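You operate a simulated robot arm through the tools that you are given. There is no shell and no other tool.

You are at the controls of a simulated two-armed robot. One attempt, no reset.

JOB
Close down the air pump and swing the arm back to the wall.
Fine: pump off, bleed it to 0, then pump knob closed; arm knob closed.
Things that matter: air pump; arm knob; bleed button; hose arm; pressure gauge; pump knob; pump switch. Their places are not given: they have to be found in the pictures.

The check looks at the end state, three seconds after you hand in, the way a careful person would. Anything else that was tipped, shoved, dropped, spilled or broken makes it a failure.

ROBOT AND FRAMES
Two 7-joint arms with two-finger parallel grippers on one trunk that stands fixed in place. Base frame: the origin is at the foot of the trunk, x ahead of it, y to its left, z up. Lengths are in mm, angles in rad, forces in N, time in s.
The left shoulder is at [71, 156, 1355], the right one opposite. Payload 3.91 kg a hand.
The tool frame of a hand sits at the grasp point between the pads (the TCP): z along the fingers, y along the line on which they close. The tips reach 30 mm beyond it. Largest opening 110 mm; finger width 20, thickness 10; the body of the gripper, 48 by 112 mm, starts 55 mm behind the TCP.
Orientation is told as [roll, pitch, yaw] about the base's x, y, z axes, in that order, counted from this pose: with the fingers straight down and closing along the base's y, the tool's x points along the base's -x, its y along +y and its z along -z.

CONTROLS
- The arms move only by the tool drive_tool. It takes "left_increments", "right_increments" or both (then of equal length, played together; a hand with none holds still); each is a list that holds one entry, the list of rows, each a list of 7 numbers: the shift along the tool's x, y, z in mm, then the turn, a rotation vector about the tool's x, y, z in rad, then the opening, from 0 (shut) to 1 (fully open). In form: [[[x, y, z, rx, ry, rz, claw], ...]]. A call has 1 to 20 rows; each row is the pose to reach, as a shift and turn from the pose commanded when the call began, along the tool's axes at that moment. Each row takes 0.2 s and may step no farther than 50 mm and 0.15 rad from the row before; otherwise, or with a gripper value out of range, the whole call is refused. A pose out of reach is approached as far as the arm can. The call stops where the force on the tool passes 40 N (or 10 N more than at its start, if that is more) or the arm is blocked; 0.2 s more then pass. The fingers move at their own pace (about 108 mm/s each) and stop on an object; they squeeze with about 31 N. The grip force told is the motor's: it shows also when the fingers shut on nothing. Time passes only in rows, and 0.2 s behind the last, so rows that repeat a pose let the fingers close. It gives the time, the measured TCP pose, the force on the tool (base axes), the opening and the grip force at its end, in the units of the frame above (readings bear some noise), with the torque about the TCP (base axes, N m) and any sound that the robot's microphone picked up.
- Cameras (640 x 400 px; columns grow to the right, rows downward): "scene" is now at [140, -30.5, 1605]; the picture's right is [-0.34, -0.94, -0.00], its down [-0.34, 0.13, -0.93] and it looks along [0.87, -0.32, -0.37] (base axes); focal length 266 px, centre (320, 200). "left" rides on the left gripper at [72, -17, -103] in its tool frame; the picture's right is [0.23, 0.97, 0.00], its down [-0.76, 0.18, -0.62] and it looks along [-0.61, 0.14, 0.78] (tool axes); focal length 222 px, centre (320, 200). "right" rides on the right gripper at [72, 17, -103] in its tool frame; the picture's right is [-0.23, 0.97, 0.00], its down [-0.76, -0.18, -0.62] and it looks along [-0.61, -0.14, 0.78] (tool axes); focal length 222 px, centre (320, 200).
- get_image(camera): a new picture of that camera. No time passes.
- move_column(by): slides the trunk up (or, below 0, down) by that many mm; the arms and the scene camera ride with it, the base frame stays. It gives what a move gives, with no picture.
- pan_tilt(pan, tilt): turns the head with the scene camera to pan (to the left, within 1.501 rad either way) and tilt (down, from -0.506 to 1.204), counted from straight ahead of the robot. It gives what a move gives.
- locate(camera, pixels): for up to 12 pixels [column, row] of the newest picture of that camera ("zoom" is the newest enlarged one), the place [x, y, z] in the base frame of the surface seen there, good to about 2 mm. No time passes.
- close_up(camera, box): a new picture of the part [left, top, right, bottom] of that camera's present view, enlarged. No time passes.
- job_done(): hands the job in; it is judged then, once.

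Open the grippers and draw the arms clear of the work before you hand the job in, unless the task says otherwise.

The tools are called after ">>>" as name(argument=value, ...) on one line, values as JSON. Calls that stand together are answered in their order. drive_tool: Moves the arms, as the interface text tells. Its arguments: {"type":"object","properties":{"left_increments":{"type":"array","items":{"type":"array","items":{"type":"array","items":{"type":"number"}}}},"right_increments":{"type":"array","items":{"type":"array","items":{"type":"array","items":{"type":"number"}}}}},"required":[]} The other tools are called the same way: move_column (by) slides the trunk up or down; pan_tilt (pan, tilt) turns the head that bears the scene camera; get_image (camera) takes a picture; locate (camera, pixels) gives the place of the surface under pixels of a picture; close_up (camera, box) takes an enlarged picture of a part of a camera's view; job_done () hands the job in.

At the start:

```text
time: 0.0
left_ee_pos: [782.4, -10.5, 1512.3]
left_orientation: [-0.001, -0.001, -0.001]
left_force: [-0.1, -0.5, -1.0]
left_wrist_torque: [-0.01, -0.01, -0.01]
left_grip_width: 110.1
left_grip_force: 0.1
right_ee_pos: [392.5, -505.8, 1505.8]
right_orientation: [-0.001, 0.0, -0.001]
right_force: [0.0, -0.1, -0.7]
right_wrist_torque: [0.0, -0.03, -0.02]
right_grip_width: 110.0
right_grip_force: 0.1
trunk travel left (down, up): [-800.0, 140.0]
head pan, tilt: [-0.349, 0.374]
```

scene: 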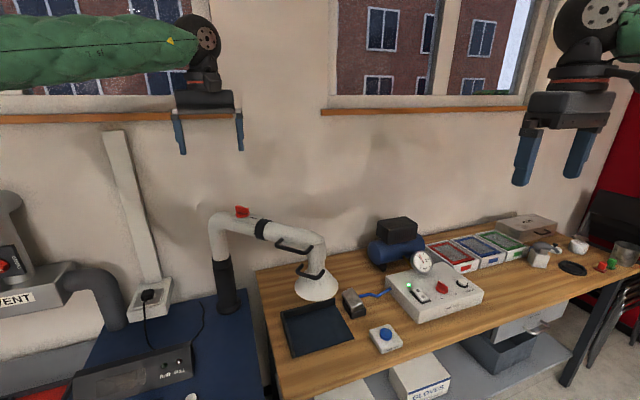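
right: 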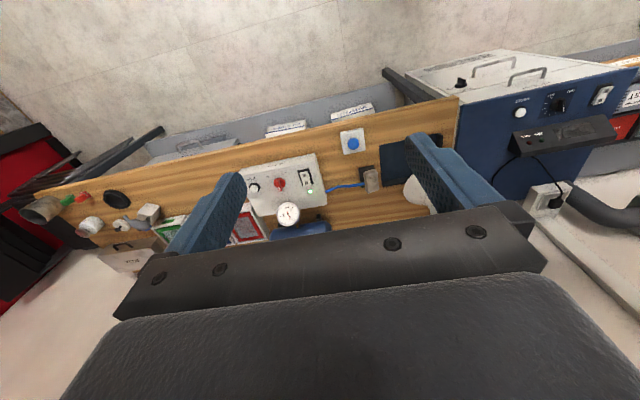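
left: 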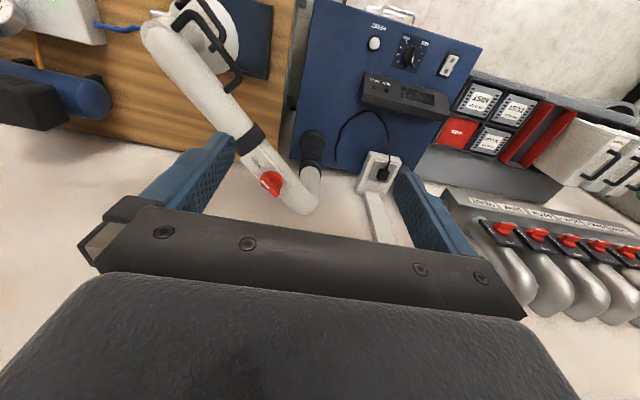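

The scene shows the hose arm at around (265,240) with a red knob at (241,211), and a control box at (435,290) with gauge, switch and red knob. I take enlarged views of both.

>>> close_up(camera="scene", box=[330, 200, 530, 360])

>>> close_up(camera="scene", box=[180, 190, 360, 330])

>>> get_image(camera="scene")

```text
2.50 times, centred on (430, 280) of scene
```

zoom: 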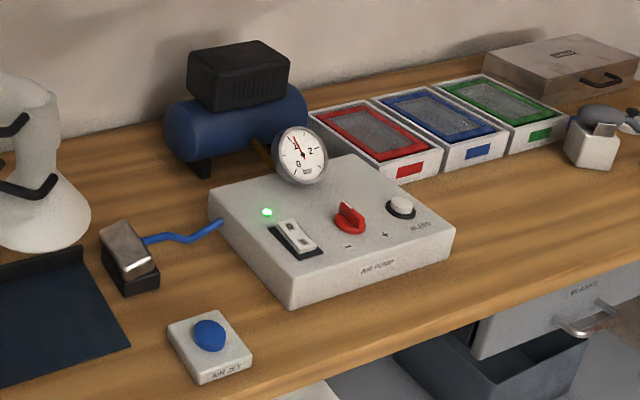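

```text
2.86 times, centred on (270, 260) of scene
```

zoom: 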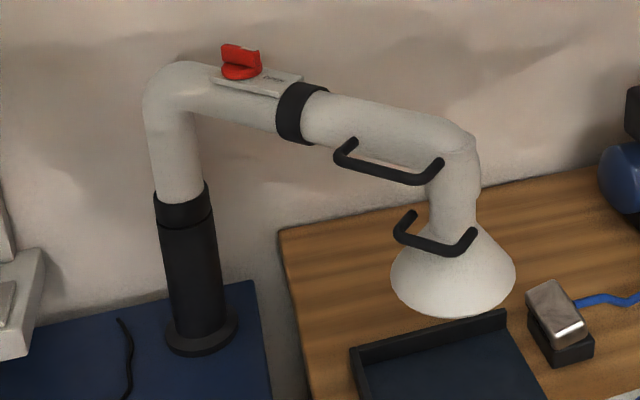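

```text
taken
```

scene: 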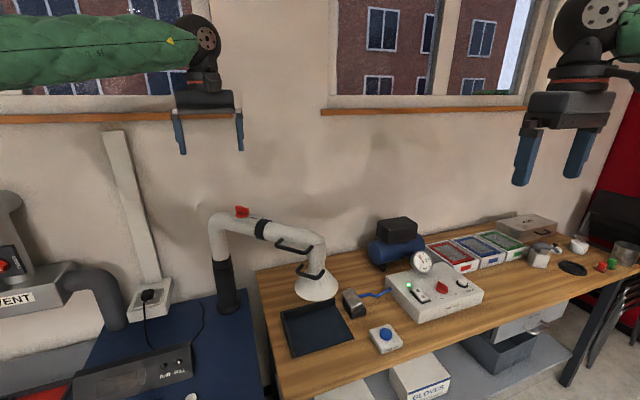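

The air pump box shows a green lamp, rocker, red knob with - / + marks and a bleed button. I locate the key points in the scene picture.

>>> locate(camera="scene", pixels=[[421, 292], [442, 287], [462, 283], [422, 262], [241, 211], [226, 300], [262, 229], [318, 245], [318, 290], [225, 222], [292, 246], [312, 273]])

>>> close_up(camera="scene", box=[380, 240, 490, 325])

>>> close_up(camera="scene", box=[205, 195, 285, 250])

```text
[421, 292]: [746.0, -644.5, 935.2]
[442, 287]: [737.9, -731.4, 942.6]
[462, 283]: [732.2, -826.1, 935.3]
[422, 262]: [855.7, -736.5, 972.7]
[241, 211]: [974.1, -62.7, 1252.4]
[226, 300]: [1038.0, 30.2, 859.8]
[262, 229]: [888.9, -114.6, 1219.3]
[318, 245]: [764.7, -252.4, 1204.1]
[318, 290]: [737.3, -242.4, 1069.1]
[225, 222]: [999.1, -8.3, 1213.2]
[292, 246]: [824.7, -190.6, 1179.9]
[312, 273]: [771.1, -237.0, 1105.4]
```

```text
4.71 times, centred on (435, 282) of scene
```

zoom: 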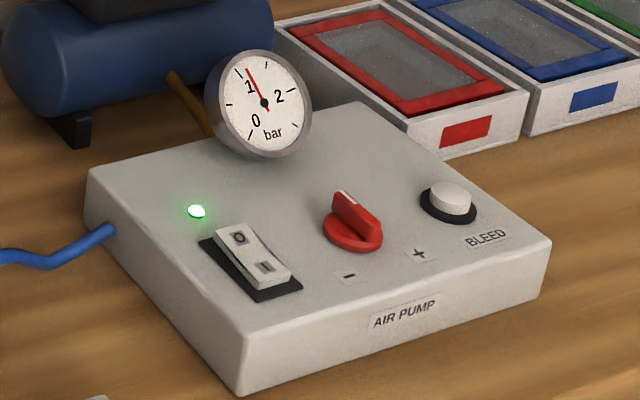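

```text
7.27 times, centred on (245, 222) of scene
```

zoom: 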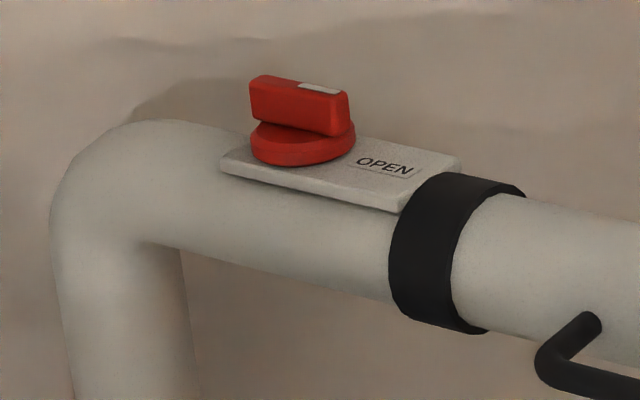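

The gauge shows ~1 bar, the lamp is green, the knob pointer is pointing away from me. I look from the wrist cameras at the hose arm and the box.

>>> close_up(camera="left", box=[130, 0, 330, 220])

>>> close_up(camera="right", box=[220, 130, 440, 250])

>>> close_up(camera="left", box=[240, 140, 330, 220])

>>> close_up(camera="scene", box=[0, 120, 260, 400])

```text
1.82 times, centred on (230, 110) of left
```

zoom: 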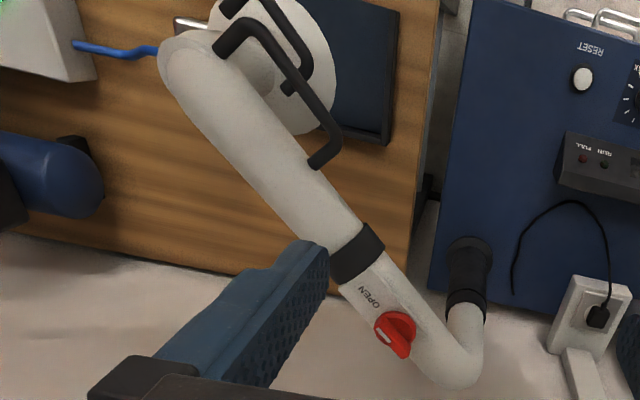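

```text
2.91 times, centred on (330, 190) of right
```

zoom: 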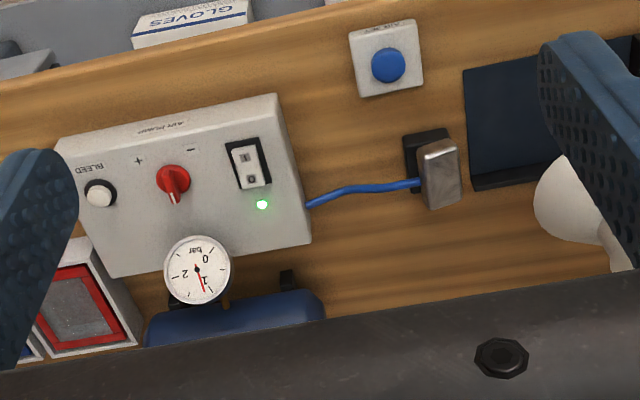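

```text
5.00 times, centred on (285, 180) of left
```

zoom: 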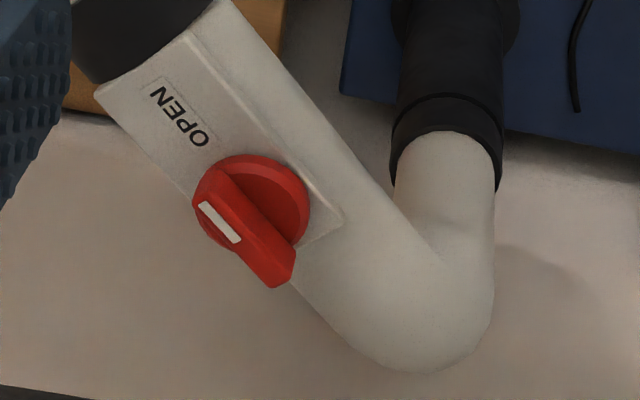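

```text
1.43 times, centred on (130, 260) of scene
```

zoom: 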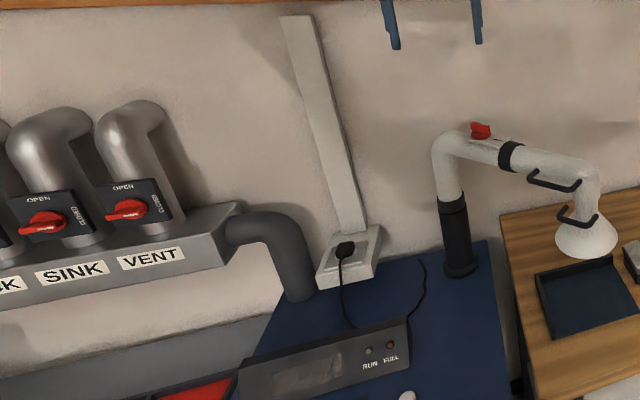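

The rocker's O end is the far one (toward the wall), bleed is on the right, and the pump knob's pointer faces the wall between − and +. I bring the right hand over to look at the box from closer.

>>> drive_tool(right_increments=[[[-21, -20, 31, 0, 0, 0, 1], [-42, -39, 61, 0, 0, 0, 1], [-63, -58, 92, 0, 0, 0, 1], [-84, -78, 122, 0, 0, 0, 0.7], [-105, -97, 153, 0, 0, 0, 0.5], [-126, -117, 184, 0, 0, 0, 0.3], [-147, -136, 214, 0, 0, 0, 0], [-168, -156, 245, 0, 0, 0, 0], [-188, -175, 275, 0, 0, 0, 0], [-208, -194, 306, 0, 0, 0, 0]]])

>>> get_image(camera="right")

>>> locate(camera="scene", pixels=[[290, 180], [250, 180], [350, 200], [200, 190], [330, 150], [280, 140]])

```text
time: 2.2
left_ee_pos: [784.9, -13.0, 1510.6]
left_orientation: [0.001, 0.003, -0.002]
left_force: [0.8, -0.9, -0.3]
left_wrist_torque: [0.01, 0.0, -0.02]
left_grip_width: 110.3
left_grip_force: 0.1
right_ee_pos: [600.6, -700.8, 1201.1]
right_orientation: [0.003, 0.001, 0.0]
right_force: [0.9, 0.3, -1.1]
right_wrist_torque: [-0.01, 0.03, 0.01]
right_grip_width: 0.0
right_grip_force: 30.8
trunk travel left (down, up): [-800.0, 140.0]
head pan, tilt: [-0.349, 0.374]
```

```text
taken
```

right: 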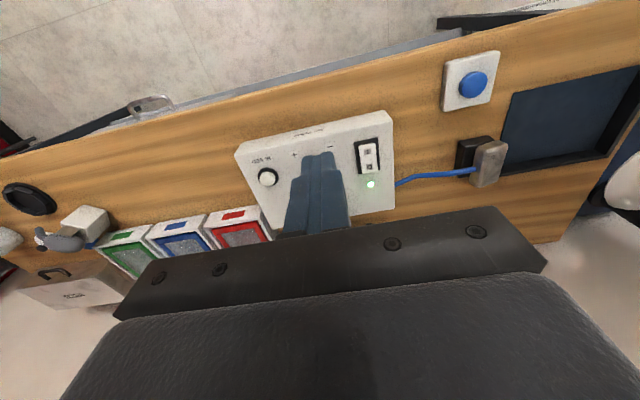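

```text
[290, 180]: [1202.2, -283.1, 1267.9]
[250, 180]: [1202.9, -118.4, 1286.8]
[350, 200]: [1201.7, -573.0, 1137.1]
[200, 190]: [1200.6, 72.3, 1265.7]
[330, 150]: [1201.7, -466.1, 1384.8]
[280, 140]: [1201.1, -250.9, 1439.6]
```

The wall is at x≈1202. The closed fingers now hide the pump knob in the right view; I check the scene view close-up for the switch, and measure box features.

>>> close_up(camera="right", box=[230, 100, 410, 212])

>>> locate(camera="right", pixels=[[367, 152], [370, 166], [367, 143], [363, 173], [268, 177], [371, 184], [294, 154], [330, 146], [340, 110], [240, 150]])

>>> close_up(camera="scene", box=[380, 240, 490, 325])

```text
3.56 times, centred on (320, 156) of right
```

zoom: 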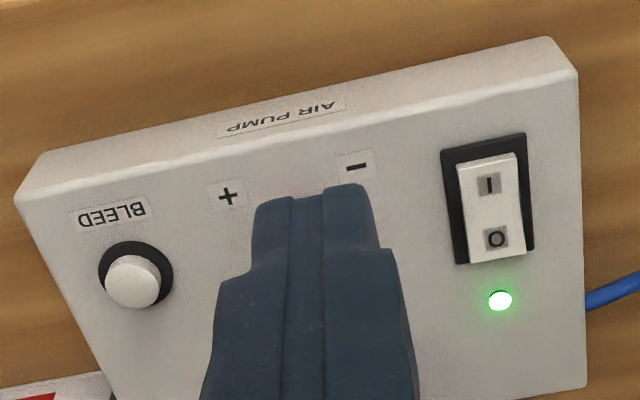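

```text
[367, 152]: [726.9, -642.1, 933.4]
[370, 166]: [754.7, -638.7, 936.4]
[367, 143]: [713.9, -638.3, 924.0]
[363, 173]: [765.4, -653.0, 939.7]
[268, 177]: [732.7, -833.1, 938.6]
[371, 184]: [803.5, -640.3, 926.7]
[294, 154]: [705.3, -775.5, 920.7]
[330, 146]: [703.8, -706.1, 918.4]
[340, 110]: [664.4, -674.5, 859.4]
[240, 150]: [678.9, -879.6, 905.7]
```

```text
4.71 times, centred on (435, 282) of scene
```

zoom: 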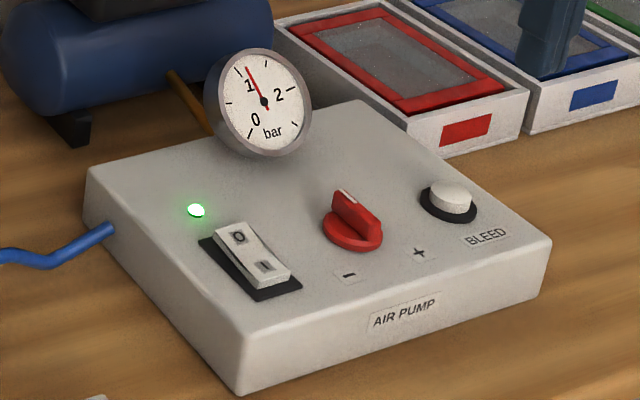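

Rocker: I end low at (714..727,-641), O end high at about (762,-641,939), so the pump is on. I move the closed right fingertips above the O end.

>>> drive_tool(right_increments=[[[-27, 10, 35, 0, 0, 0, 0], [-54, 20, 70, 0, 0, 0, 0], [-81, 30, 105, 0, 0, 0, 0], [-108, 40, 140, 0, 0, 0, 0], [-135, 50, 175, 0, 0, 0, 0], [-160, 60, 208, 0, 0, 0, 0], [-160, 60, 208, 0, 0, 0, 0]]])

>>> get_image(camera="right")

>>> close_up(camera="scene", box=[370, 220, 500, 325])

```text
time: 3.8
left_ee_pos: [783.4, -9.9, 1513.2]
left_orientation: [0.0, -0.001, 0.002]
left_force: [0.2, -0.4, 0.5]
left_wrist_torque: [0.0, 0.01, -0.01]
left_grip_width: 110.1
left_grip_force: 0.0
right_ee_pos: [762.6, -639.8, 991.0]
right_orientation: [-0.002, 0.0, 0.001]
right_force: [-0.4, 0.1, 0.4]
right_wrist_torque: [-0.02, -0.02, 0.0]
right_grip_width: 0.0
right_grip_force: 30.8
trunk travel left (down, up): [-800.0, 140.0]
head pan, tilt: [-0.349, 0.374]
```

```text
taken
```

right: 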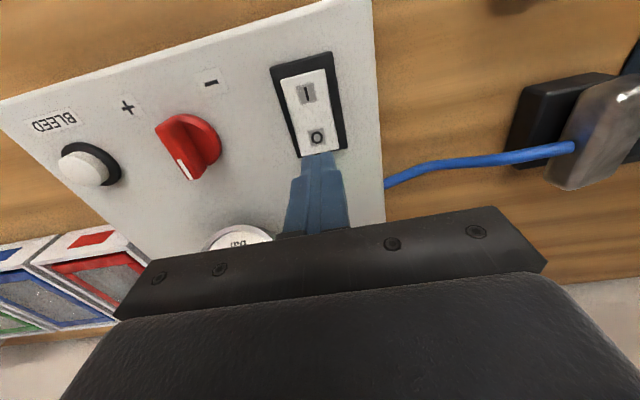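

```text
3.81 times, centred on (435, 272) of scene
```

zoom: 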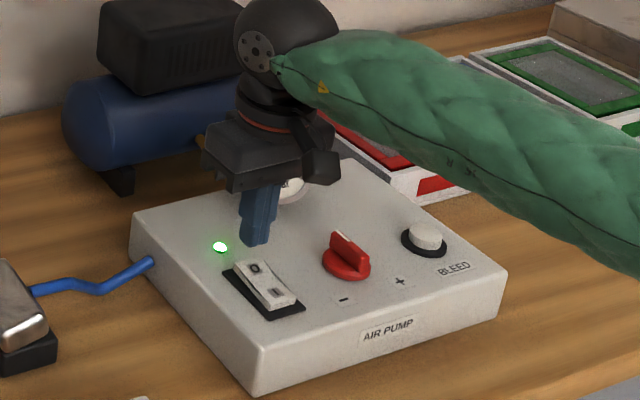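

The fingertips hover near the O end at (318,155). I locate the rocker, knob and bleed features accurately from this close view.

>>> locate(camera="right", pixels=[[317, 138], [308, 93], [305, 72], [320, 150], [88, 168], [201, 133], [183, 168], [171, 124], [210, 84], [129, 108], [213, 150], [300, 150]])

>>> close_up(camera="right", box=[40, 60, 240, 200])

```text
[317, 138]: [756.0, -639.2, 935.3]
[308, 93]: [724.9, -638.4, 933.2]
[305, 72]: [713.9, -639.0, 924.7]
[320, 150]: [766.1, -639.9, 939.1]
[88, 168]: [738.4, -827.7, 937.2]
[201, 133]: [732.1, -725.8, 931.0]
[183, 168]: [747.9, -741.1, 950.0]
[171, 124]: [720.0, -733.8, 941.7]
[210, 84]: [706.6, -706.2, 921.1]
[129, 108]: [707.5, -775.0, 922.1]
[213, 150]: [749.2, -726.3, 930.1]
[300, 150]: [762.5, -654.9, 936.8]
```

```text
2.86 times, centred on (140, 130) of right
```

zoom: 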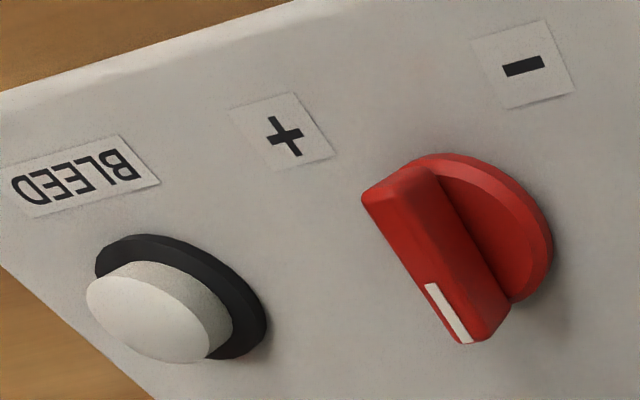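

Now I press the O end straight down in small steps, hold, and look at the lamp before lifting.

>>> drive_tool(right_increments=[[[4, 0, 12, 0, 0, 0, 0], [4, 0, 18, 0, 0, 0, 0], [4, 0, 22, 0, 0, 0, 0], [4, 0, 26, 0, 0, 0, 0], [4, 0, 30, 0, 0, 0, 0], [4, 0, 33, 0, 0, 0, 0], [4, 0, 36, 0, 0, 0, 0], [4, 0, 36, 0, 0, 0, 0]]])

>>> get_image(camera="right")

>>> close_up(camera="scene", box=[370, 220, 500, 325])

```text
time: 5.3
left_ee_pos: [780.9, -9.2, 1512.1]
left_orientation: [0.001, -0.001, -0.001]
left_force: [0.0, 0.2, 0.6]
left_wrist_torque: [-0.02, 0.01, 0.0]
left_grip_width: 109.9
left_grip_force: 0.0
right_ee_pos: [759.5, -638.9, 964.7]
right_orientation: [-0.001, -0.011, -0.001]
right_force: [-6.7, 4.5, 20.0]
right_wrist_torque: [0.2, 0.37, -0.03]
right_grip_width: 0.0
right_grip_force: 30.9
trunk travel left (down, up): [-800.0, 140.0]
head pan, tilt: [-0.349, 0.374]
stopped in row 7 (right hand): the force on the tool passed its limit at 44 N (the readings are from after the stop); the commanded pose is now the measured one
```

```text
taken
```

right: 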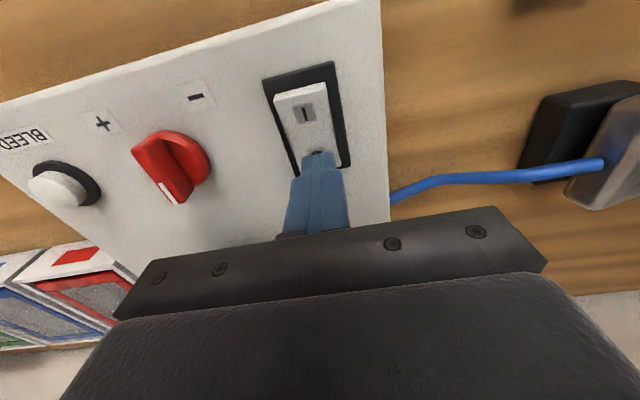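

```text
3.81 times, centred on (435, 272) of scene
```

zoom: 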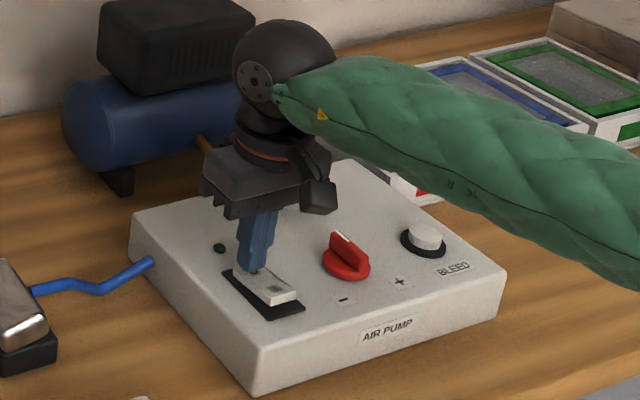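

The lamp at (220,248 in the zoom) is dark and the I end is now raised, so the pump is off. I lift straight up and check that the switch stays off.

>>> drive_tool(right_increments=[[[0, 0, -15, 0, 0, 0, 0], [0, 0, -45, 0, 0, 0, 0], [0, 0, -80, 0, 0, 0, 0], [0, 0, -80, 0, 0, 0, 0]]])

>>> get_image(camera="right")

>>> close_up(camera="scene", box=[370, 220, 500, 325])

```text
time: 6.3
left_ee_pos: [784.5, -11.4, 1511.6]
left_orientation: [0.0, 0.003, 0.001]
left_force: [1.3, -1.6, -0.6]
left_wrist_torque: [0.0, 0.04, -0.03]
left_grip_width: 109.9
left_grip_force: 0.0
right_ee_pos: [760.1, -637.7, 1040.7]
right_orientation: [0.001, -0.005, 0.001]
right_force: [0.2, -0.5, 0.4]
right_wrist_torque: [0.02, 0.0, 0.0]
right_grip_width: 0.0
right_grip_force: 30.9
trunk travel left (down, up): [-800.0, 140.0]
head pan, tilt: [-0.349, 0.374]
```

```text
taken
```

right: 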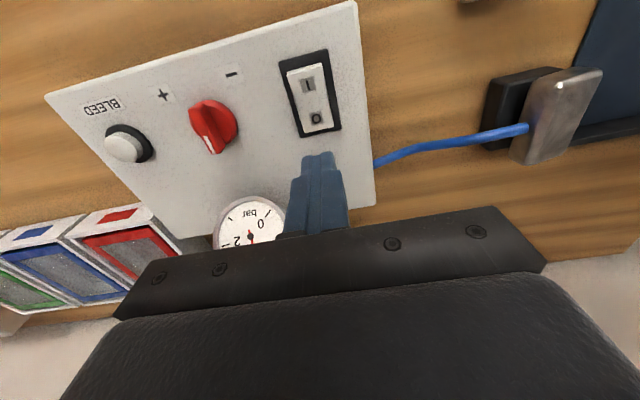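

```text
3.81 times, centred on (435, 272) of scene
```

zoom: 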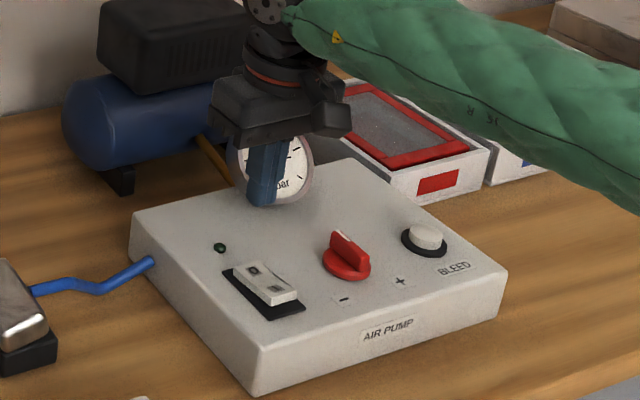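

The switch stays off. Next I carry the hand at this height over to the bleed button around (738,-828).

>>> drive_tool(right_increments=[[[6, -48, -5, 0, 0, 0, 0], [12, -96, -5, 0, 0, 0, 0], [18, -144, -5, 0, 0, 0, 0], [22, -190, -5, 0, 0, 0, 0], [22, -190, -5, 0, 0, 0, 0]]])

>>> get_image(camera="right")

>>> close_up(camera="scene", box=[370, 220, 500, 325])

```text
time: 7.5
left_ee_pos: [784.1, -9.4, 1511.6]
left_orientation: [-0.001, 0.0, 0.004]
left_force: [0.3, 0.7, -1.0]
left_wrist_torque: [-0.02, 0.03, 0.0]
left_grip_width: 109.9
left_grip_force: 0.0
right_ee_pos: [728.6, -736.5, 1039.4]
right_orientation: [-0.008, -0.008, -0.011]
right_force: [0.2, 0.3, -0.2]
right_wrist_torque: [0.01, 0.0, 0.01]
right_grip_width: 0.2
right_grip_force: 31.4
right hand out of reach, approached as far as the arm can: row 2, 3, 4, 5
trunk travel left (down, up): [-800.0, 140.0]
head pan, tilt: [-0.349, 0.374]
```

```text
taken
```

right: 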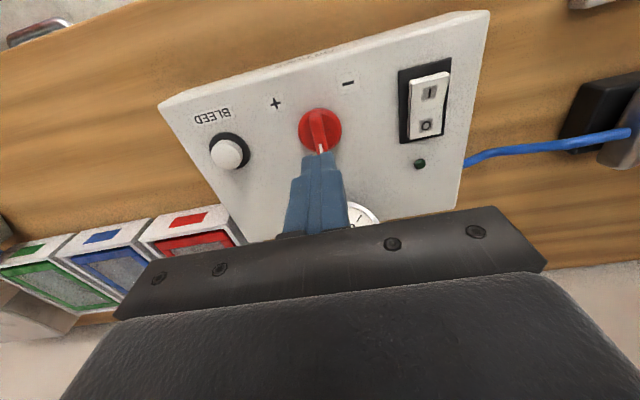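

```text
3.81 times, centred on (435, 272) of scene
```

zoom: 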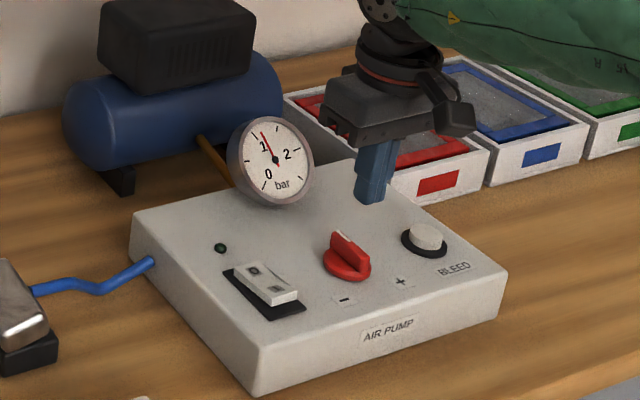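

The tool-down reach ends near y=-736, so for the bleed button I'll lower the trunk and tilt the tool outward. First I raise the right hand and draw the left hand back so that lowering the trunk is safe.

>>> drive_tool(right_increments=[[[20, 40, -40, 0, 0, 0, 0], [40, 80, -80, 0, 0, 0, 0], [60, 100, -120, 0, 0, 0, 0], [60, 100, -165, 0, 0, 0, 0], [60, 100, -210, 0, 0, 0, 0], [60, 100, -210, 0, 0, 0, 0]]], left_increments=[[[40, 0, 0, 0, 0, 0, 1], [80, 0, 0, 0, 0, 0, 1], [120, 10, 0, 0, 0, 0, 1], [160, 20, 0, 0, 0, 0, 1], [200, 30, 0, 0, 0, 0, 1], [240, 40, 0, 0, 0, 0, 1]]])

```text
refused: row 1 steps farther than a row can; nothing moved
```

The first step was too long; I repeat with shorter steps.

>>> drive_tool(right_increments=[[[15, 25, -30, 0, 0, 0, 0], [30, 50, -60, 0, 0, 0, 0], [45, 75, -90, 0, 0, 0, 0], [60, 100, -120, 0, 0, 0, 0], [60, 100, -165, 0, 0, 0, 0], [60, 100, -210, 0, 0, 0, 0]]], left_increments=[[[40, 0, 0, 0, 0, 0, 1], [80, 0, 0, 0, 0, 0, 1], [120, 10, 0, 0, 0, 0, 1], [160, 20, 0, 0, 0, 0, 1], [200, 30, 0, 0, 0, 0, 1], [240, 40, 0, 0, 0, 0, 1]]])

```text
time: 8.9
left_ee_pos: [542.0, 29.6, 1511.8]
left_orientation: [0.0, 0.001, 0.0]
left_force: [0.0, -0.4, -0.2]
left_wrist_torque: [-0.04, 0.0, -0.01]
left_grip_width: 109.9
left_grip_force: 0.0
right_ee_pos: [665.5, -636.1, 1251.9]
right_orientation: [-0.001, -0.007, -0.004]
right_force: [0.2, -0.3, 0.4]
right_wrist_torque: [0.0, -0.03, -0.03]
right_grip_width: 0.0
right_grip_force: 31.2
trunk travel left (down, up): [-800.0, 140.0]
head pan, tilt: [-0.349, 0.374]
```

Both hands are clear. I lower the trunk by 200 mm.

>>> move_column(by=-200)

>>> get_image(camera="scene")

>>> get_image(camera="right")

```text
time: 11.1
left_ee_pos: [543.0, 29.5, 1313.9]
left_orientation: [0.0, 0.0, 0.001]
left_force: [-0.6, -0.3, -0.5]
left_wrist_torque: [0.0, 0.02, -0.02]
left_grip_width: 110.0
left_grip_force: 0.0
right_ee_pos: [666.0, -635.1, 1050.4]
right_orientation: [0.0, -0.007, 0.0]
right_force: [0.0, -0.6, 0.0]
right_wrist_torque: [-0.03, -0.02, -0.05]
right_grip_width: 0.0
right_grip_force: 31.1
trunk travel left (down, up): [-600.0, 340.0]
head pan, tilt: [-0.349, 0.374]
```

```text
taken
```

scene: 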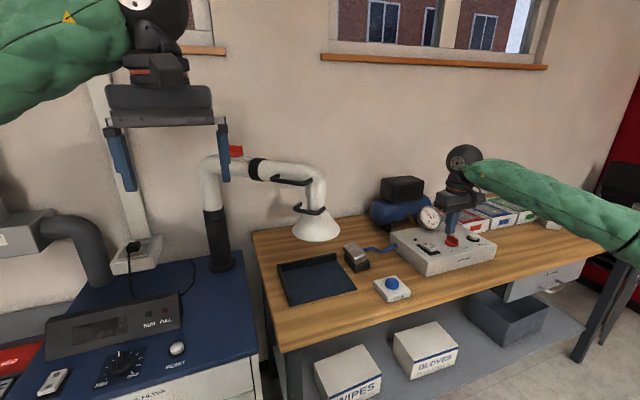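

```text
taken
```

right: 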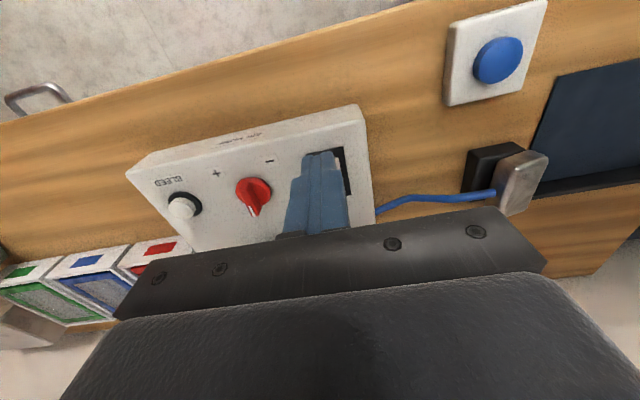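

Tray box intact. I now move toward the bleed button with the tool tilted 26° outward, hovering about 40 mm above it.

>>> drive_tool(right_increments=[[[-13, -37, 10, 0.064, -0.064, 0, 0], [-26, -74, 20, 0.128, -0.128, 0, 0], [-39, -111, 30, 0.192, -0.192, 0, 0], [-52, -148, 40, 0.255, -0.255, 0, 0], [-63, -184, 48, 0.318, -0.318, 0, 0], [-63, -184, 48, 0.318, -0.318, 0, 0]]])

>>> get_image(camera="right")

>>> close_up(camera="scene", box=[380, 180, 520, 290])

```text
time: 12.4
left_ee_pos: [543.1, 29.5, 1313.3]
left_orientation: [0.0, 0.002, 0.0]
left_force: [0.1, -0.6, -1.0]
left_wrist_torque: [0.03, 0.03, -0.01]
left_grip_width: 110.1
left_grip_force: 0.1
right_ee_pos: [712.2, -819.1, 953.1]
right_orientation: [-0.32, -0.25, 0.05]
right_force: [-15.3, 14.6, 16.4]
right_wrist_torque: [0.41, 0.4, 0.01]
right_grip_width: 0.2
right_grip_force: 31.5
trunk travel left (down, up): [-600.0, 340.0]
head pan, tilt: [-0.349, 0.374]
heard: click
stopped in row 6 (right hand): the force on the tool passed its limit at 96 N (the readings are from after the stop); the commanded pose is now the measured one
```

```text
taken
```

right: 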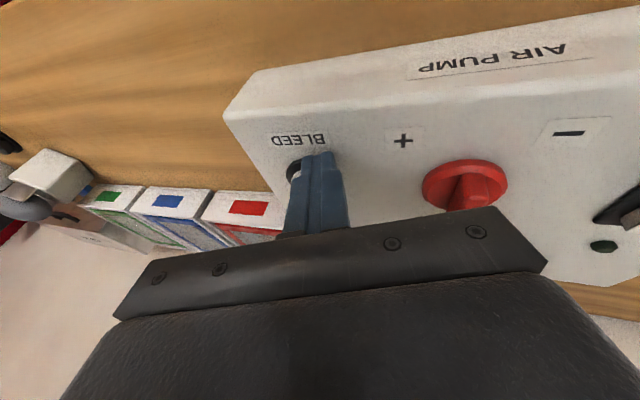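

```text
3.64 times, centred on (450, 235) of scene
```

zoom: 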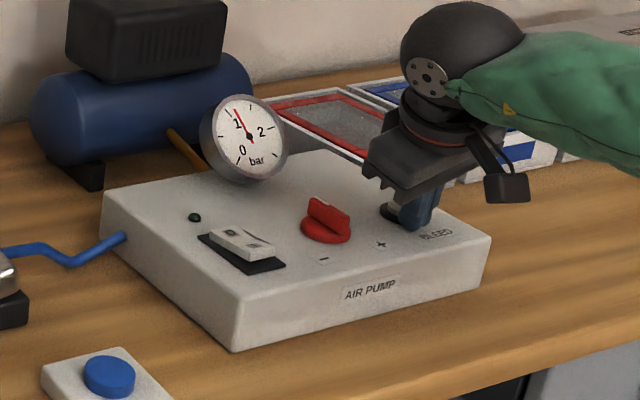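

The hand dipped lower than planned, touched the bleed button (click heard) and stopped at tip z≈926. I check whether the box moved and see whether the gauge is falling while I hold still for a moment.

>>> locate(camera="right", pixels=[[568, 132], [404, 140], [464, 175], [300, 140], [228, 115], [604, 246]])

>>> drive_tool(right_increments=[[[0, 0, 0, 0, 0, 0, 0], [0, 0, 0, 0, 0, 0, 0], [0, 0, 0, 0, 0, 0, 0]]])

>>> close_up(camera="scene", box=[380, 180, 520, 290])

>>> close_up(camera="right", box=[240, 110, 400, 240])

```text
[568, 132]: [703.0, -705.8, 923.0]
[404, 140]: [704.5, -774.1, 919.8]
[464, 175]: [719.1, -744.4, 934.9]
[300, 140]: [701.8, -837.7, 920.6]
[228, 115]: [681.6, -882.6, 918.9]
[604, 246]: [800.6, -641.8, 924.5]
```

```text
time: 13.2
left_ee_pos: [542.4, 30.5, 1312.5]
left_orientation: [-0.003, 0.0, 0.0]
left_force: [0.1, 0.5, -0.2]
left_wrist_torque: [0.01, -0.01, 0.0]
left_grip_width: 109.9
left_grip_force: 0.0
right_ee_pos: [713.0, -818.3, 952.5]
right_orientation: [-0.321, -0.25, 0.049]
right_force: [-4.6, 9.1, 13.6]
right_wrist_torque: [0.26, 0.06, -0.02]
right_grip_width: 0.0
right_grip_force: 31.5
trunk travel left (down, up): [-600.0, 340.0]
head pan, tilt: [-0.349, 0.374]
```

```text
3.64 times, centred on (450, 235) of scene
```

zoom: 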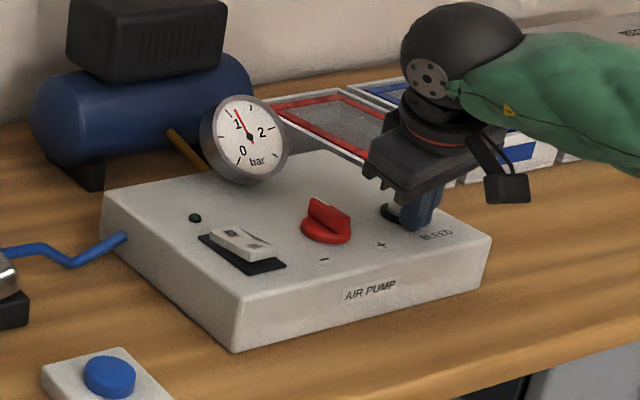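

```text
3.08 times, centred on (320, 175) of right
```

zoom: 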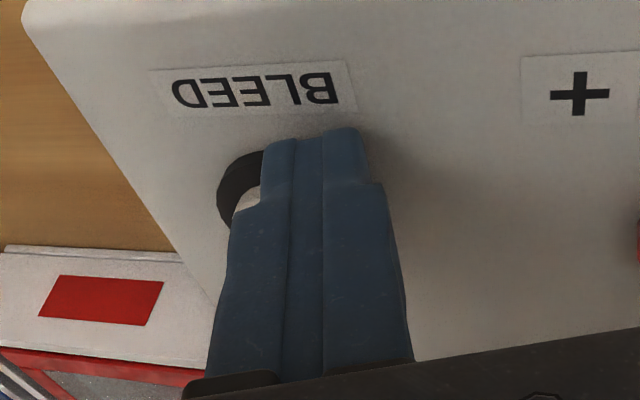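

The box has not shifted; the fingertips just sit on the box face ~17 mm short of the button, and the gauge still reads ~1. I raise the hand straight up to test how it tracks here.

>>> drive_tool(right_increments=[[[-4, -5, -15, 0, 0, 0, 0], [-8, -10, -30, 0, 0, 0, 0], [-12, -15, -46, 0, 0, 0, 0], [-12, -15, -46, 0, 0, 0, 0]]])

>>> get_image(camera="right")

```text
time: 13.9
left_ee_pos: [541.4, 30.6, 1312.1]
left_orientation: [-0.001, 0.003, 0.0]
left_force: [0.7, -0.5, 0.4]
left_wrist_torque: [0.05, 0.03, -0.07]
left_grip_width: 110.1
left_grip_force: 0.0
right_ee_pos: [702.5, -816.4, 952.6]
right_orientation: [-0.318, -0.19, 0.05]
right_force: [-14.2, 16.3, 20.2]
right_wrist_torque: [0.5, 0.49, -0.06]
right_grip_width: 0.0
right_grip_force: 31.0
trunk travel left (down, up): [-600.0, 340.0]
head pan, tilt: [-0.349, 0.374]
stopped in row 3 (right hand): the force on the tool passed its limit at 135 N (the readings are from after the stop); the commanded pose is now the measured one
```

```text
taken
```

right: 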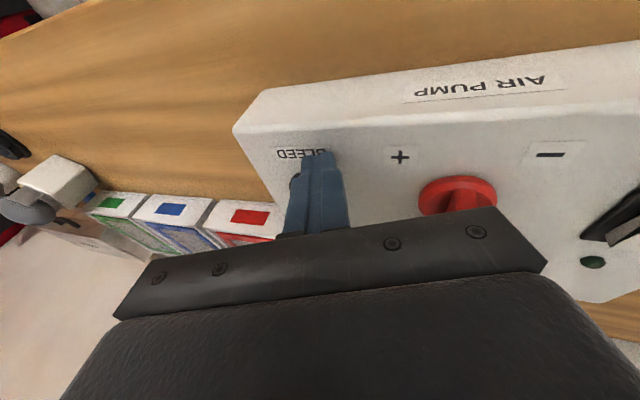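

Odd: commanded up, the tool instead pressed harder, so some other part of the arm may be hindered. I turn the head to look at the right arm.

>>> pan_tilt(pan=-0.9, tilt=0.6)

>>> get_image(camera="scene")

```text
time: 14.9
left_ee_pos: [542.9, 32.5, 1312.8]
left_orientation: [-0.002, 0.0, -0.001]
left_force: [0.2, -0.5, -0.1]
left_wrist_torque: [-0.02, -0.05, -0.05]
left_grip_width: 110.0
left_grip_force: 0.1
right_ee_pos: [701.3, -816.5, 954.9]
right_orientation: [-0.321, -0.189, 0.051]
right_force: [0.4, 7.4, 26.4]
right_wrist_torque: [0.25, 0.12, -0.04]
right_grip_width: 0.0
right_grip_force: 31.0
trunk travel left (down, up): [-600.0, 340.0]
head pan, tilt: [-0.901, 0.6]
```

```text
taken
```

scene: 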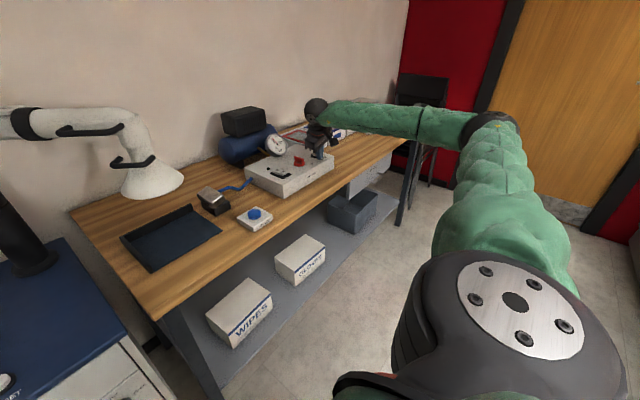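

The elbow is out to the right, and the forearm comes in almost level. I measure points along that arm.

>>> locate(camera="scene", pixels=[[318, 108], [350, 112], [400, 118], [440, 125], [490, 125], [500, 170], [505, 220], [513, 302], [322, 135], [318, 152]])

>>> close_up(camera="scene", box=[240, 80, 420, 200])

```text
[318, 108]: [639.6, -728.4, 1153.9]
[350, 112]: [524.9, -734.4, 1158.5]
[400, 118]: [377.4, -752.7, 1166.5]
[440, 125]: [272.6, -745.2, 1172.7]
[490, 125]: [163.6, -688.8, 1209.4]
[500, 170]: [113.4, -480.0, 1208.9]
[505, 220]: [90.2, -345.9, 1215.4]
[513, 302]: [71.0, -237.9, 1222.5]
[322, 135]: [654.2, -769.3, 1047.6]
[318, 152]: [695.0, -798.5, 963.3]
```

```text
3.33 times, centred on (330, 140) of scene
```

zoom: 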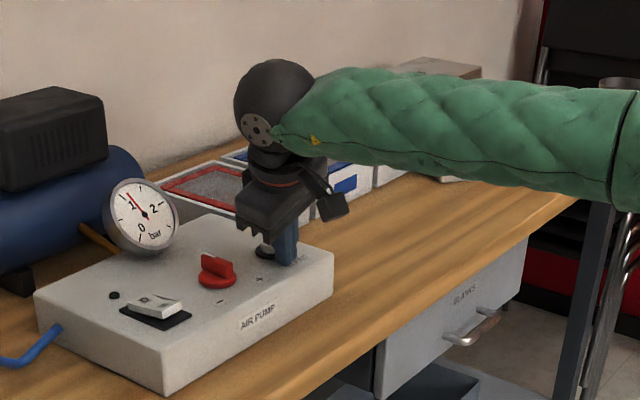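

Arm joints seem to fight at this pose, so I lift the whole hand off the box with the trunk instead, 60 mm up.

>>> move_column(by=60)

>>> get_image(camera="right")

>>> get_image(camera="scene")

```text
time: 15.9
left_ee_pos: [544.3, 29.0, 1372.3]
left_orientation: [0.001, 0.002, 0.0]
left_force: [0.7, 0.1, 0.0]
left_wrist_torque: [0.01, 0.01, 0.01]
left_grip_width: 110.0
left_grip_force: 0.1
right_ee_pos: [702.9, -818.7, 1008.4]
right_orientation: [-0.319, -0.185, 0.048]
right_force: [-0.2, 0.8, 0.4]
right_wrist_torque: [0.0, 0.04, -0.02]
right_grip_width: 0.0
right_grip_force: 30.6
trunk travel left (down, up): [-660.0, 280.0]
head pan, tilt: [-0.901, 0.6]
```

```text
taken
```

right: 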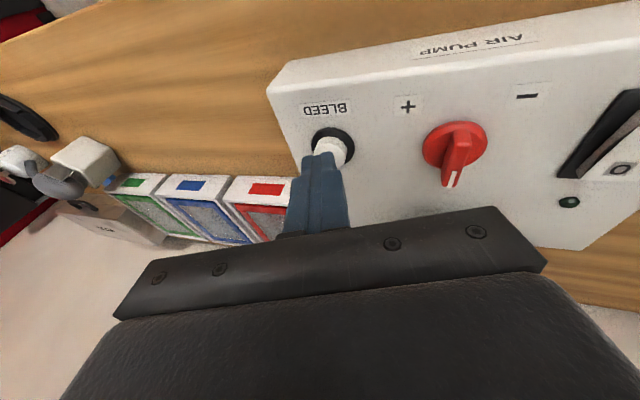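

```text
taken
```

scene: 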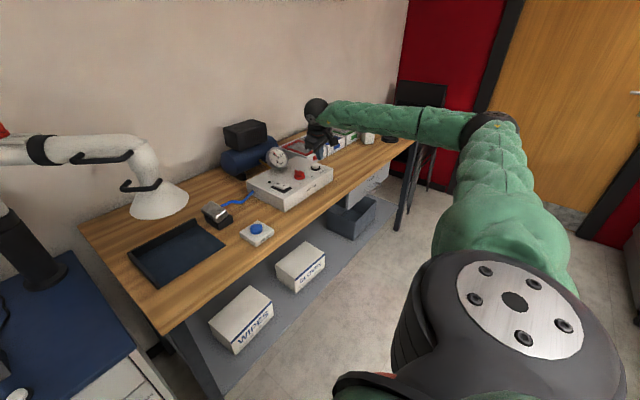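

The hand is free again at z=1008, with the tip about (709,-828,980). I test a small forward shift in free air.

>>> drive_tool(right_increments=[[[-10, 1, 2, 0, 0, 0, 0], [-20, 1, 4, 0, 0, 0, 0], [-20, 1, 4, 0, 0, 0, 0]]])

```text
time: 16.7
left_ee_pos: [543.2, 28.7, 1373.2]
left_orientation: [0.001, 0.002, 0.0]
left_force: [-0.7, 0.1, -0.8]
left_wrist_torque: [0.02, -0.04, -0.01]
left_grip_width: 110.2
left_grip_force: 0.1
right_ee_pos: [723.9, -820.2, 1007.8]
right_orientation: [-0.322, -0.188, 0.049]
right_force: [0.0, -0.5, 0.7]
right_wrist_torque: [-0.01, 0.03, -0.01]
right_grip_width: 0.0
right_grip_force: 31.4
trunk travel left (down, up): [-660.0, 280.0]
head pan, tilt: [-0.901, 0.6]
```

It tracks cleanly here. I shift a further 14 mm forward and 4 mm outward so the lowest fingertip corner is over the button's middle, then check by picture.

>>> drive_tool(right_increments=[[[-7, -2, 2, 0, 0, 0, 0], [-13.5, -4, 4, 0, 0, 0, 0], [-13.5, -4, 4, 0, 0, 0, 0]]])

>>> close_up(camera="right", box=[240, 80, 480, 240])

>>> close_up(camera="scene", box=[240, 80, 380, 210])

```text
time: 17.5
left_ee_pos: [543.9, 28.9, 1371.6]
left_orientation: [0.003, 0.002, 0.002]
left_force: [0.3, -0.3, -1.0]
left_wrist_torque: [-0.04, -0.02, 0.0]
left_grip_width: 110.2
left_grip_force: 0.1
right_ee_pos: [737.1, -821.6, 1007.6]
right_orientation: [-0.32, -0.188, 0.049]
right_force: [0.1, 0.1, -0.2]
right_wrist_torque: [0.02, -0.01, 0.01]
right_grip_width: 0.0
right_grip_force: 30.8
trunk travel left (down, up): [-660.0, 280.0]
head pan, tilt: [-0.901, 0.6]
```

```text
2.50 times, centred on (360, 160) of right
```

zoom: 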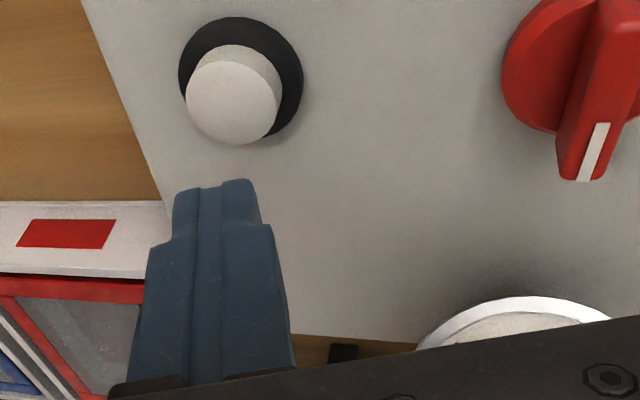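

```text
3.08 times, centred on (310, 145) of scene
```

zoom: 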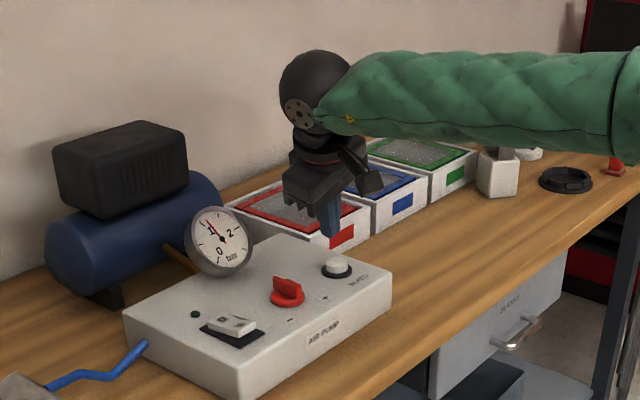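

The tip is in view just behind the button. I take a fresh picture to pin the button's centre before pressing.

>>> close_up(camera="right", box=[240, 80, 480, 240])

>>> locate(camera="zoom", pixels=[[232, 98], [190, 90], [278, 95], [232, 60], [235, 135], [240, 22], [217, 190], [250, 190], [185, 200], [590, 170], [560, 5], [290, 120]])

```text
2.50 times, centred on (360, 160) of right
```

zoom: 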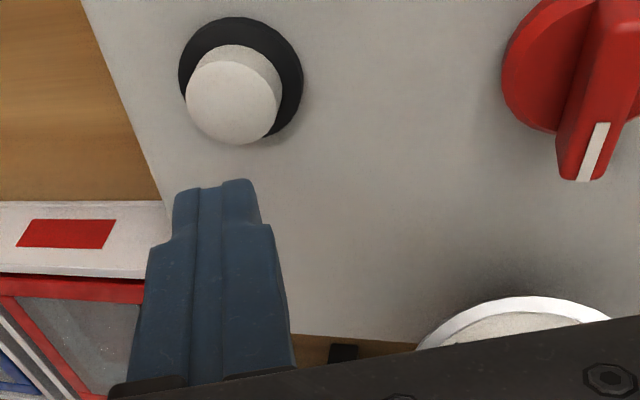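

```text
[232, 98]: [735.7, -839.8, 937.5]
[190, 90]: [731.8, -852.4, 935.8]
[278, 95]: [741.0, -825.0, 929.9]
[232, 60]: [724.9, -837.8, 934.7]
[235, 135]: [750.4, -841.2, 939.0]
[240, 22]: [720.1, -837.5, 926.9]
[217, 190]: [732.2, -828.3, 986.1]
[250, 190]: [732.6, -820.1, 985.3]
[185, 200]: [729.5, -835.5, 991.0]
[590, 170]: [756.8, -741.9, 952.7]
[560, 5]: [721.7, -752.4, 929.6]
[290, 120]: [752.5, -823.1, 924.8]
```

The button's centre is at about (737,-839,938), so I shift 4 mm forward and 14 mm outward and descend 25 mm, stopping about 11 mm above it.

>>> drive_tool(right_increments=[[[-3.3, -13.3, 5, 0, 0, 0, 0], [-1.5, -10.2, 14.3, 0, 0, 0, 0], [0.4, -7.1, 23.7, 0, 0, 0, 0], [1.3, -5.6, 28.3, 0, 0, 0, 0], [1.3, -5.6, 28.3, 0, 0, 0, 0]]])

>>> close_up(camera="right", box=[240, 80, 480, 240])

>>> close_up(camera="scene", box=[260, 110, 360, 200])

```text
time: 18.7
left_ee_pos: [543.6, 29.4, 1372.1]
left_orientation: [0.001, 0.001, 0.001]
left_force: [0.2, -0.3, 0.7]
left_wrist_torque: [-0.01, 0.0, 0.01]
left_grip_width: 110.0
left_grip_force: 0.2
right_ee_pos: [740.2, -836.6, 983.3]
right_orientation: [-0.319, -0.188, 0.048]
right_force: [0.2, 0.3, -1.1]
right_wrist_torque: [-0.01, 0.01, 0.02]
right_grip_width: 0.2
right_grip_force: 30.9
trunk travel left (down, up): [-660.0, 280.0]
head pan, tilt: [-0.901, 0.6]
heard: click
```

```text
2.50 times, centred on (360, 160) of right
```

zoom: 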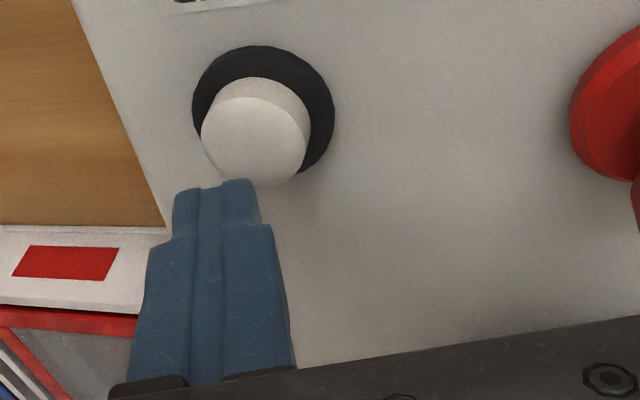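

```text
4.44 times, centred on (310, 155) of scene
```

zoom: 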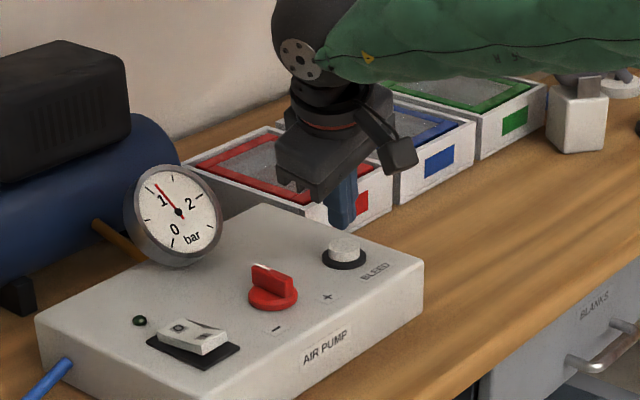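

Still no contact (force ~0). I verify tip versus button positions before the final press.

>>> close_up(camera="right", box=[270, 90, 390, 170])

>>> locate(camera="zoom", pixels=[[270, 100], [210, 95], [340, 100], [280, 130], [270, 190], [195, 190], [230, 185], [140, 210], [290, 40], [250, 260]])

```text
5.00 times, centred on (330, 130) of right
```

zoom: 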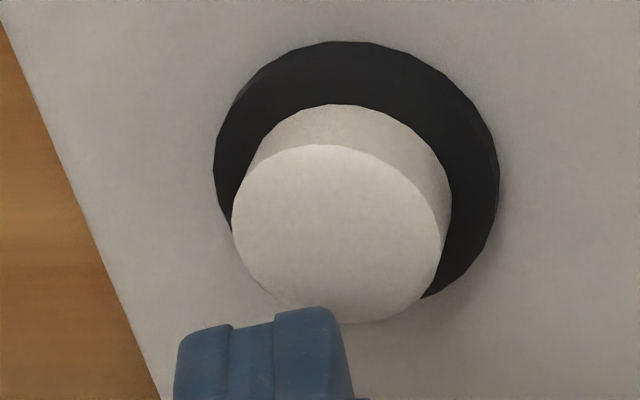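

```text
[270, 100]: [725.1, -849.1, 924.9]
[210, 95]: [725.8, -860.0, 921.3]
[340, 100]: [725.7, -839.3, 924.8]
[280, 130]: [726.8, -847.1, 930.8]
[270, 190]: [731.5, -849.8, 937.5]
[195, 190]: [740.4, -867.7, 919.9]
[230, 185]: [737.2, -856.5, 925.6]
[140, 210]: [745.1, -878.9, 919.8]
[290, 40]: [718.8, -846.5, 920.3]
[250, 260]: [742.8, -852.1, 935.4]
```

I locate the correct pixels of this enlarged view: button centre at (337,232), fingertip corner at (315,312).

>>> locate(camera="zoom", pixels=[[337, 232], [240, 225], [435, 235], [340, 150], [345, 315], [310, 315], [200, 335], [250, 330], [335, 325]])

```text
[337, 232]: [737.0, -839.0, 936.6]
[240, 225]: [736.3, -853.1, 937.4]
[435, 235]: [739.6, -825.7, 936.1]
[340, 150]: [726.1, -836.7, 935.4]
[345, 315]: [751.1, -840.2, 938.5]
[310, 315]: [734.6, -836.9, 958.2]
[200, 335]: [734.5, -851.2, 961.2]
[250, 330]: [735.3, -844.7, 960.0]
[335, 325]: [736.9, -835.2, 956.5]
```

Corner is over the button within ~5 mm, ~19 mm above it. I press down in small steps along the vertical.

>>> drive_tool(right_increments=[[[1.5, 2.5, 7.5, 0, 0, 0, 0], [2.2, 3.7, 11.2, 0, 0, 0, 0], [2.8, 4.6, 14, 0, 0, 0, 0], [3.3, 5.5, 16.8, 0, 0, 0, 0], [3.7, 6.2, 18.7, 0, 0, 0, 0], [4, 6.8, 20.5, 0, 0, 0, 0]]])

>>> close_up(camera="right", box=[270, 90, 390, 170])

>>> close_up(camera="scene", box=[260, 110, 360, 200])

```text
time: 20.1
left_ee_pos: [544.3, 29.0, 1372.9]
left_orientation: [0.0, 0.002, -0.001]
left_force: [-0.3, 0.3, -0.2]
left_wrist_torque: [0.0, -0.02, 0.01]
left_grip_width: 110.1
left_grip_force: 0.1
right_ee_pos: [741.9, -836.8, 962.5]
right_orientation: [-0.319, -0.19, 0.047]
right_force: [-1.1, -0.6, 6.8]
right_wrist_torque: [-0.05, 0.05, -0.02]
right_grip_width: 0.0
right_grip_force: 30.9
trunk travel left (down, up): [-660.0, 280.0]
head pan, tilt: [-0.901, 0.6]
heard: click
```

```text
5.00 times, centred on (330, 130) of right
```

zoom: 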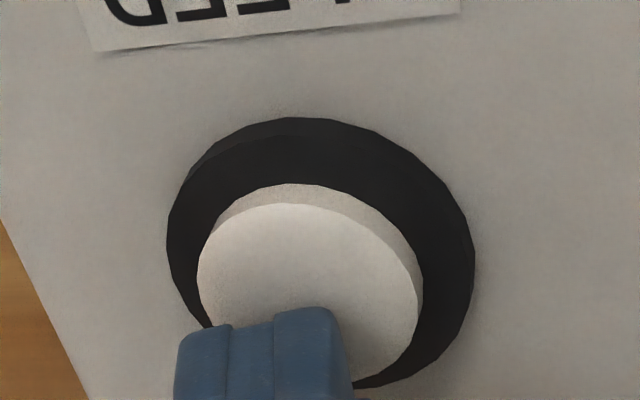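

```text
4.44 times, centred on (310, 155) of scene
```

zoom: 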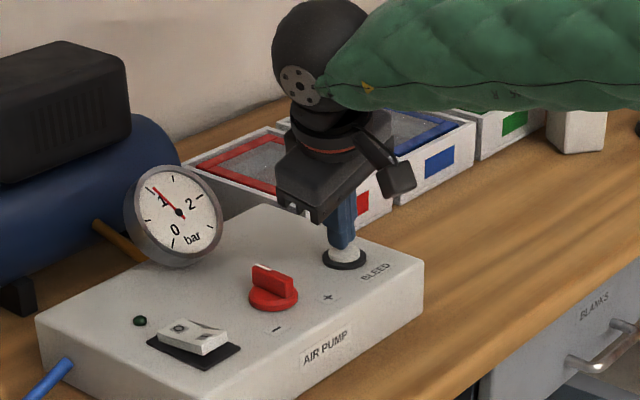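

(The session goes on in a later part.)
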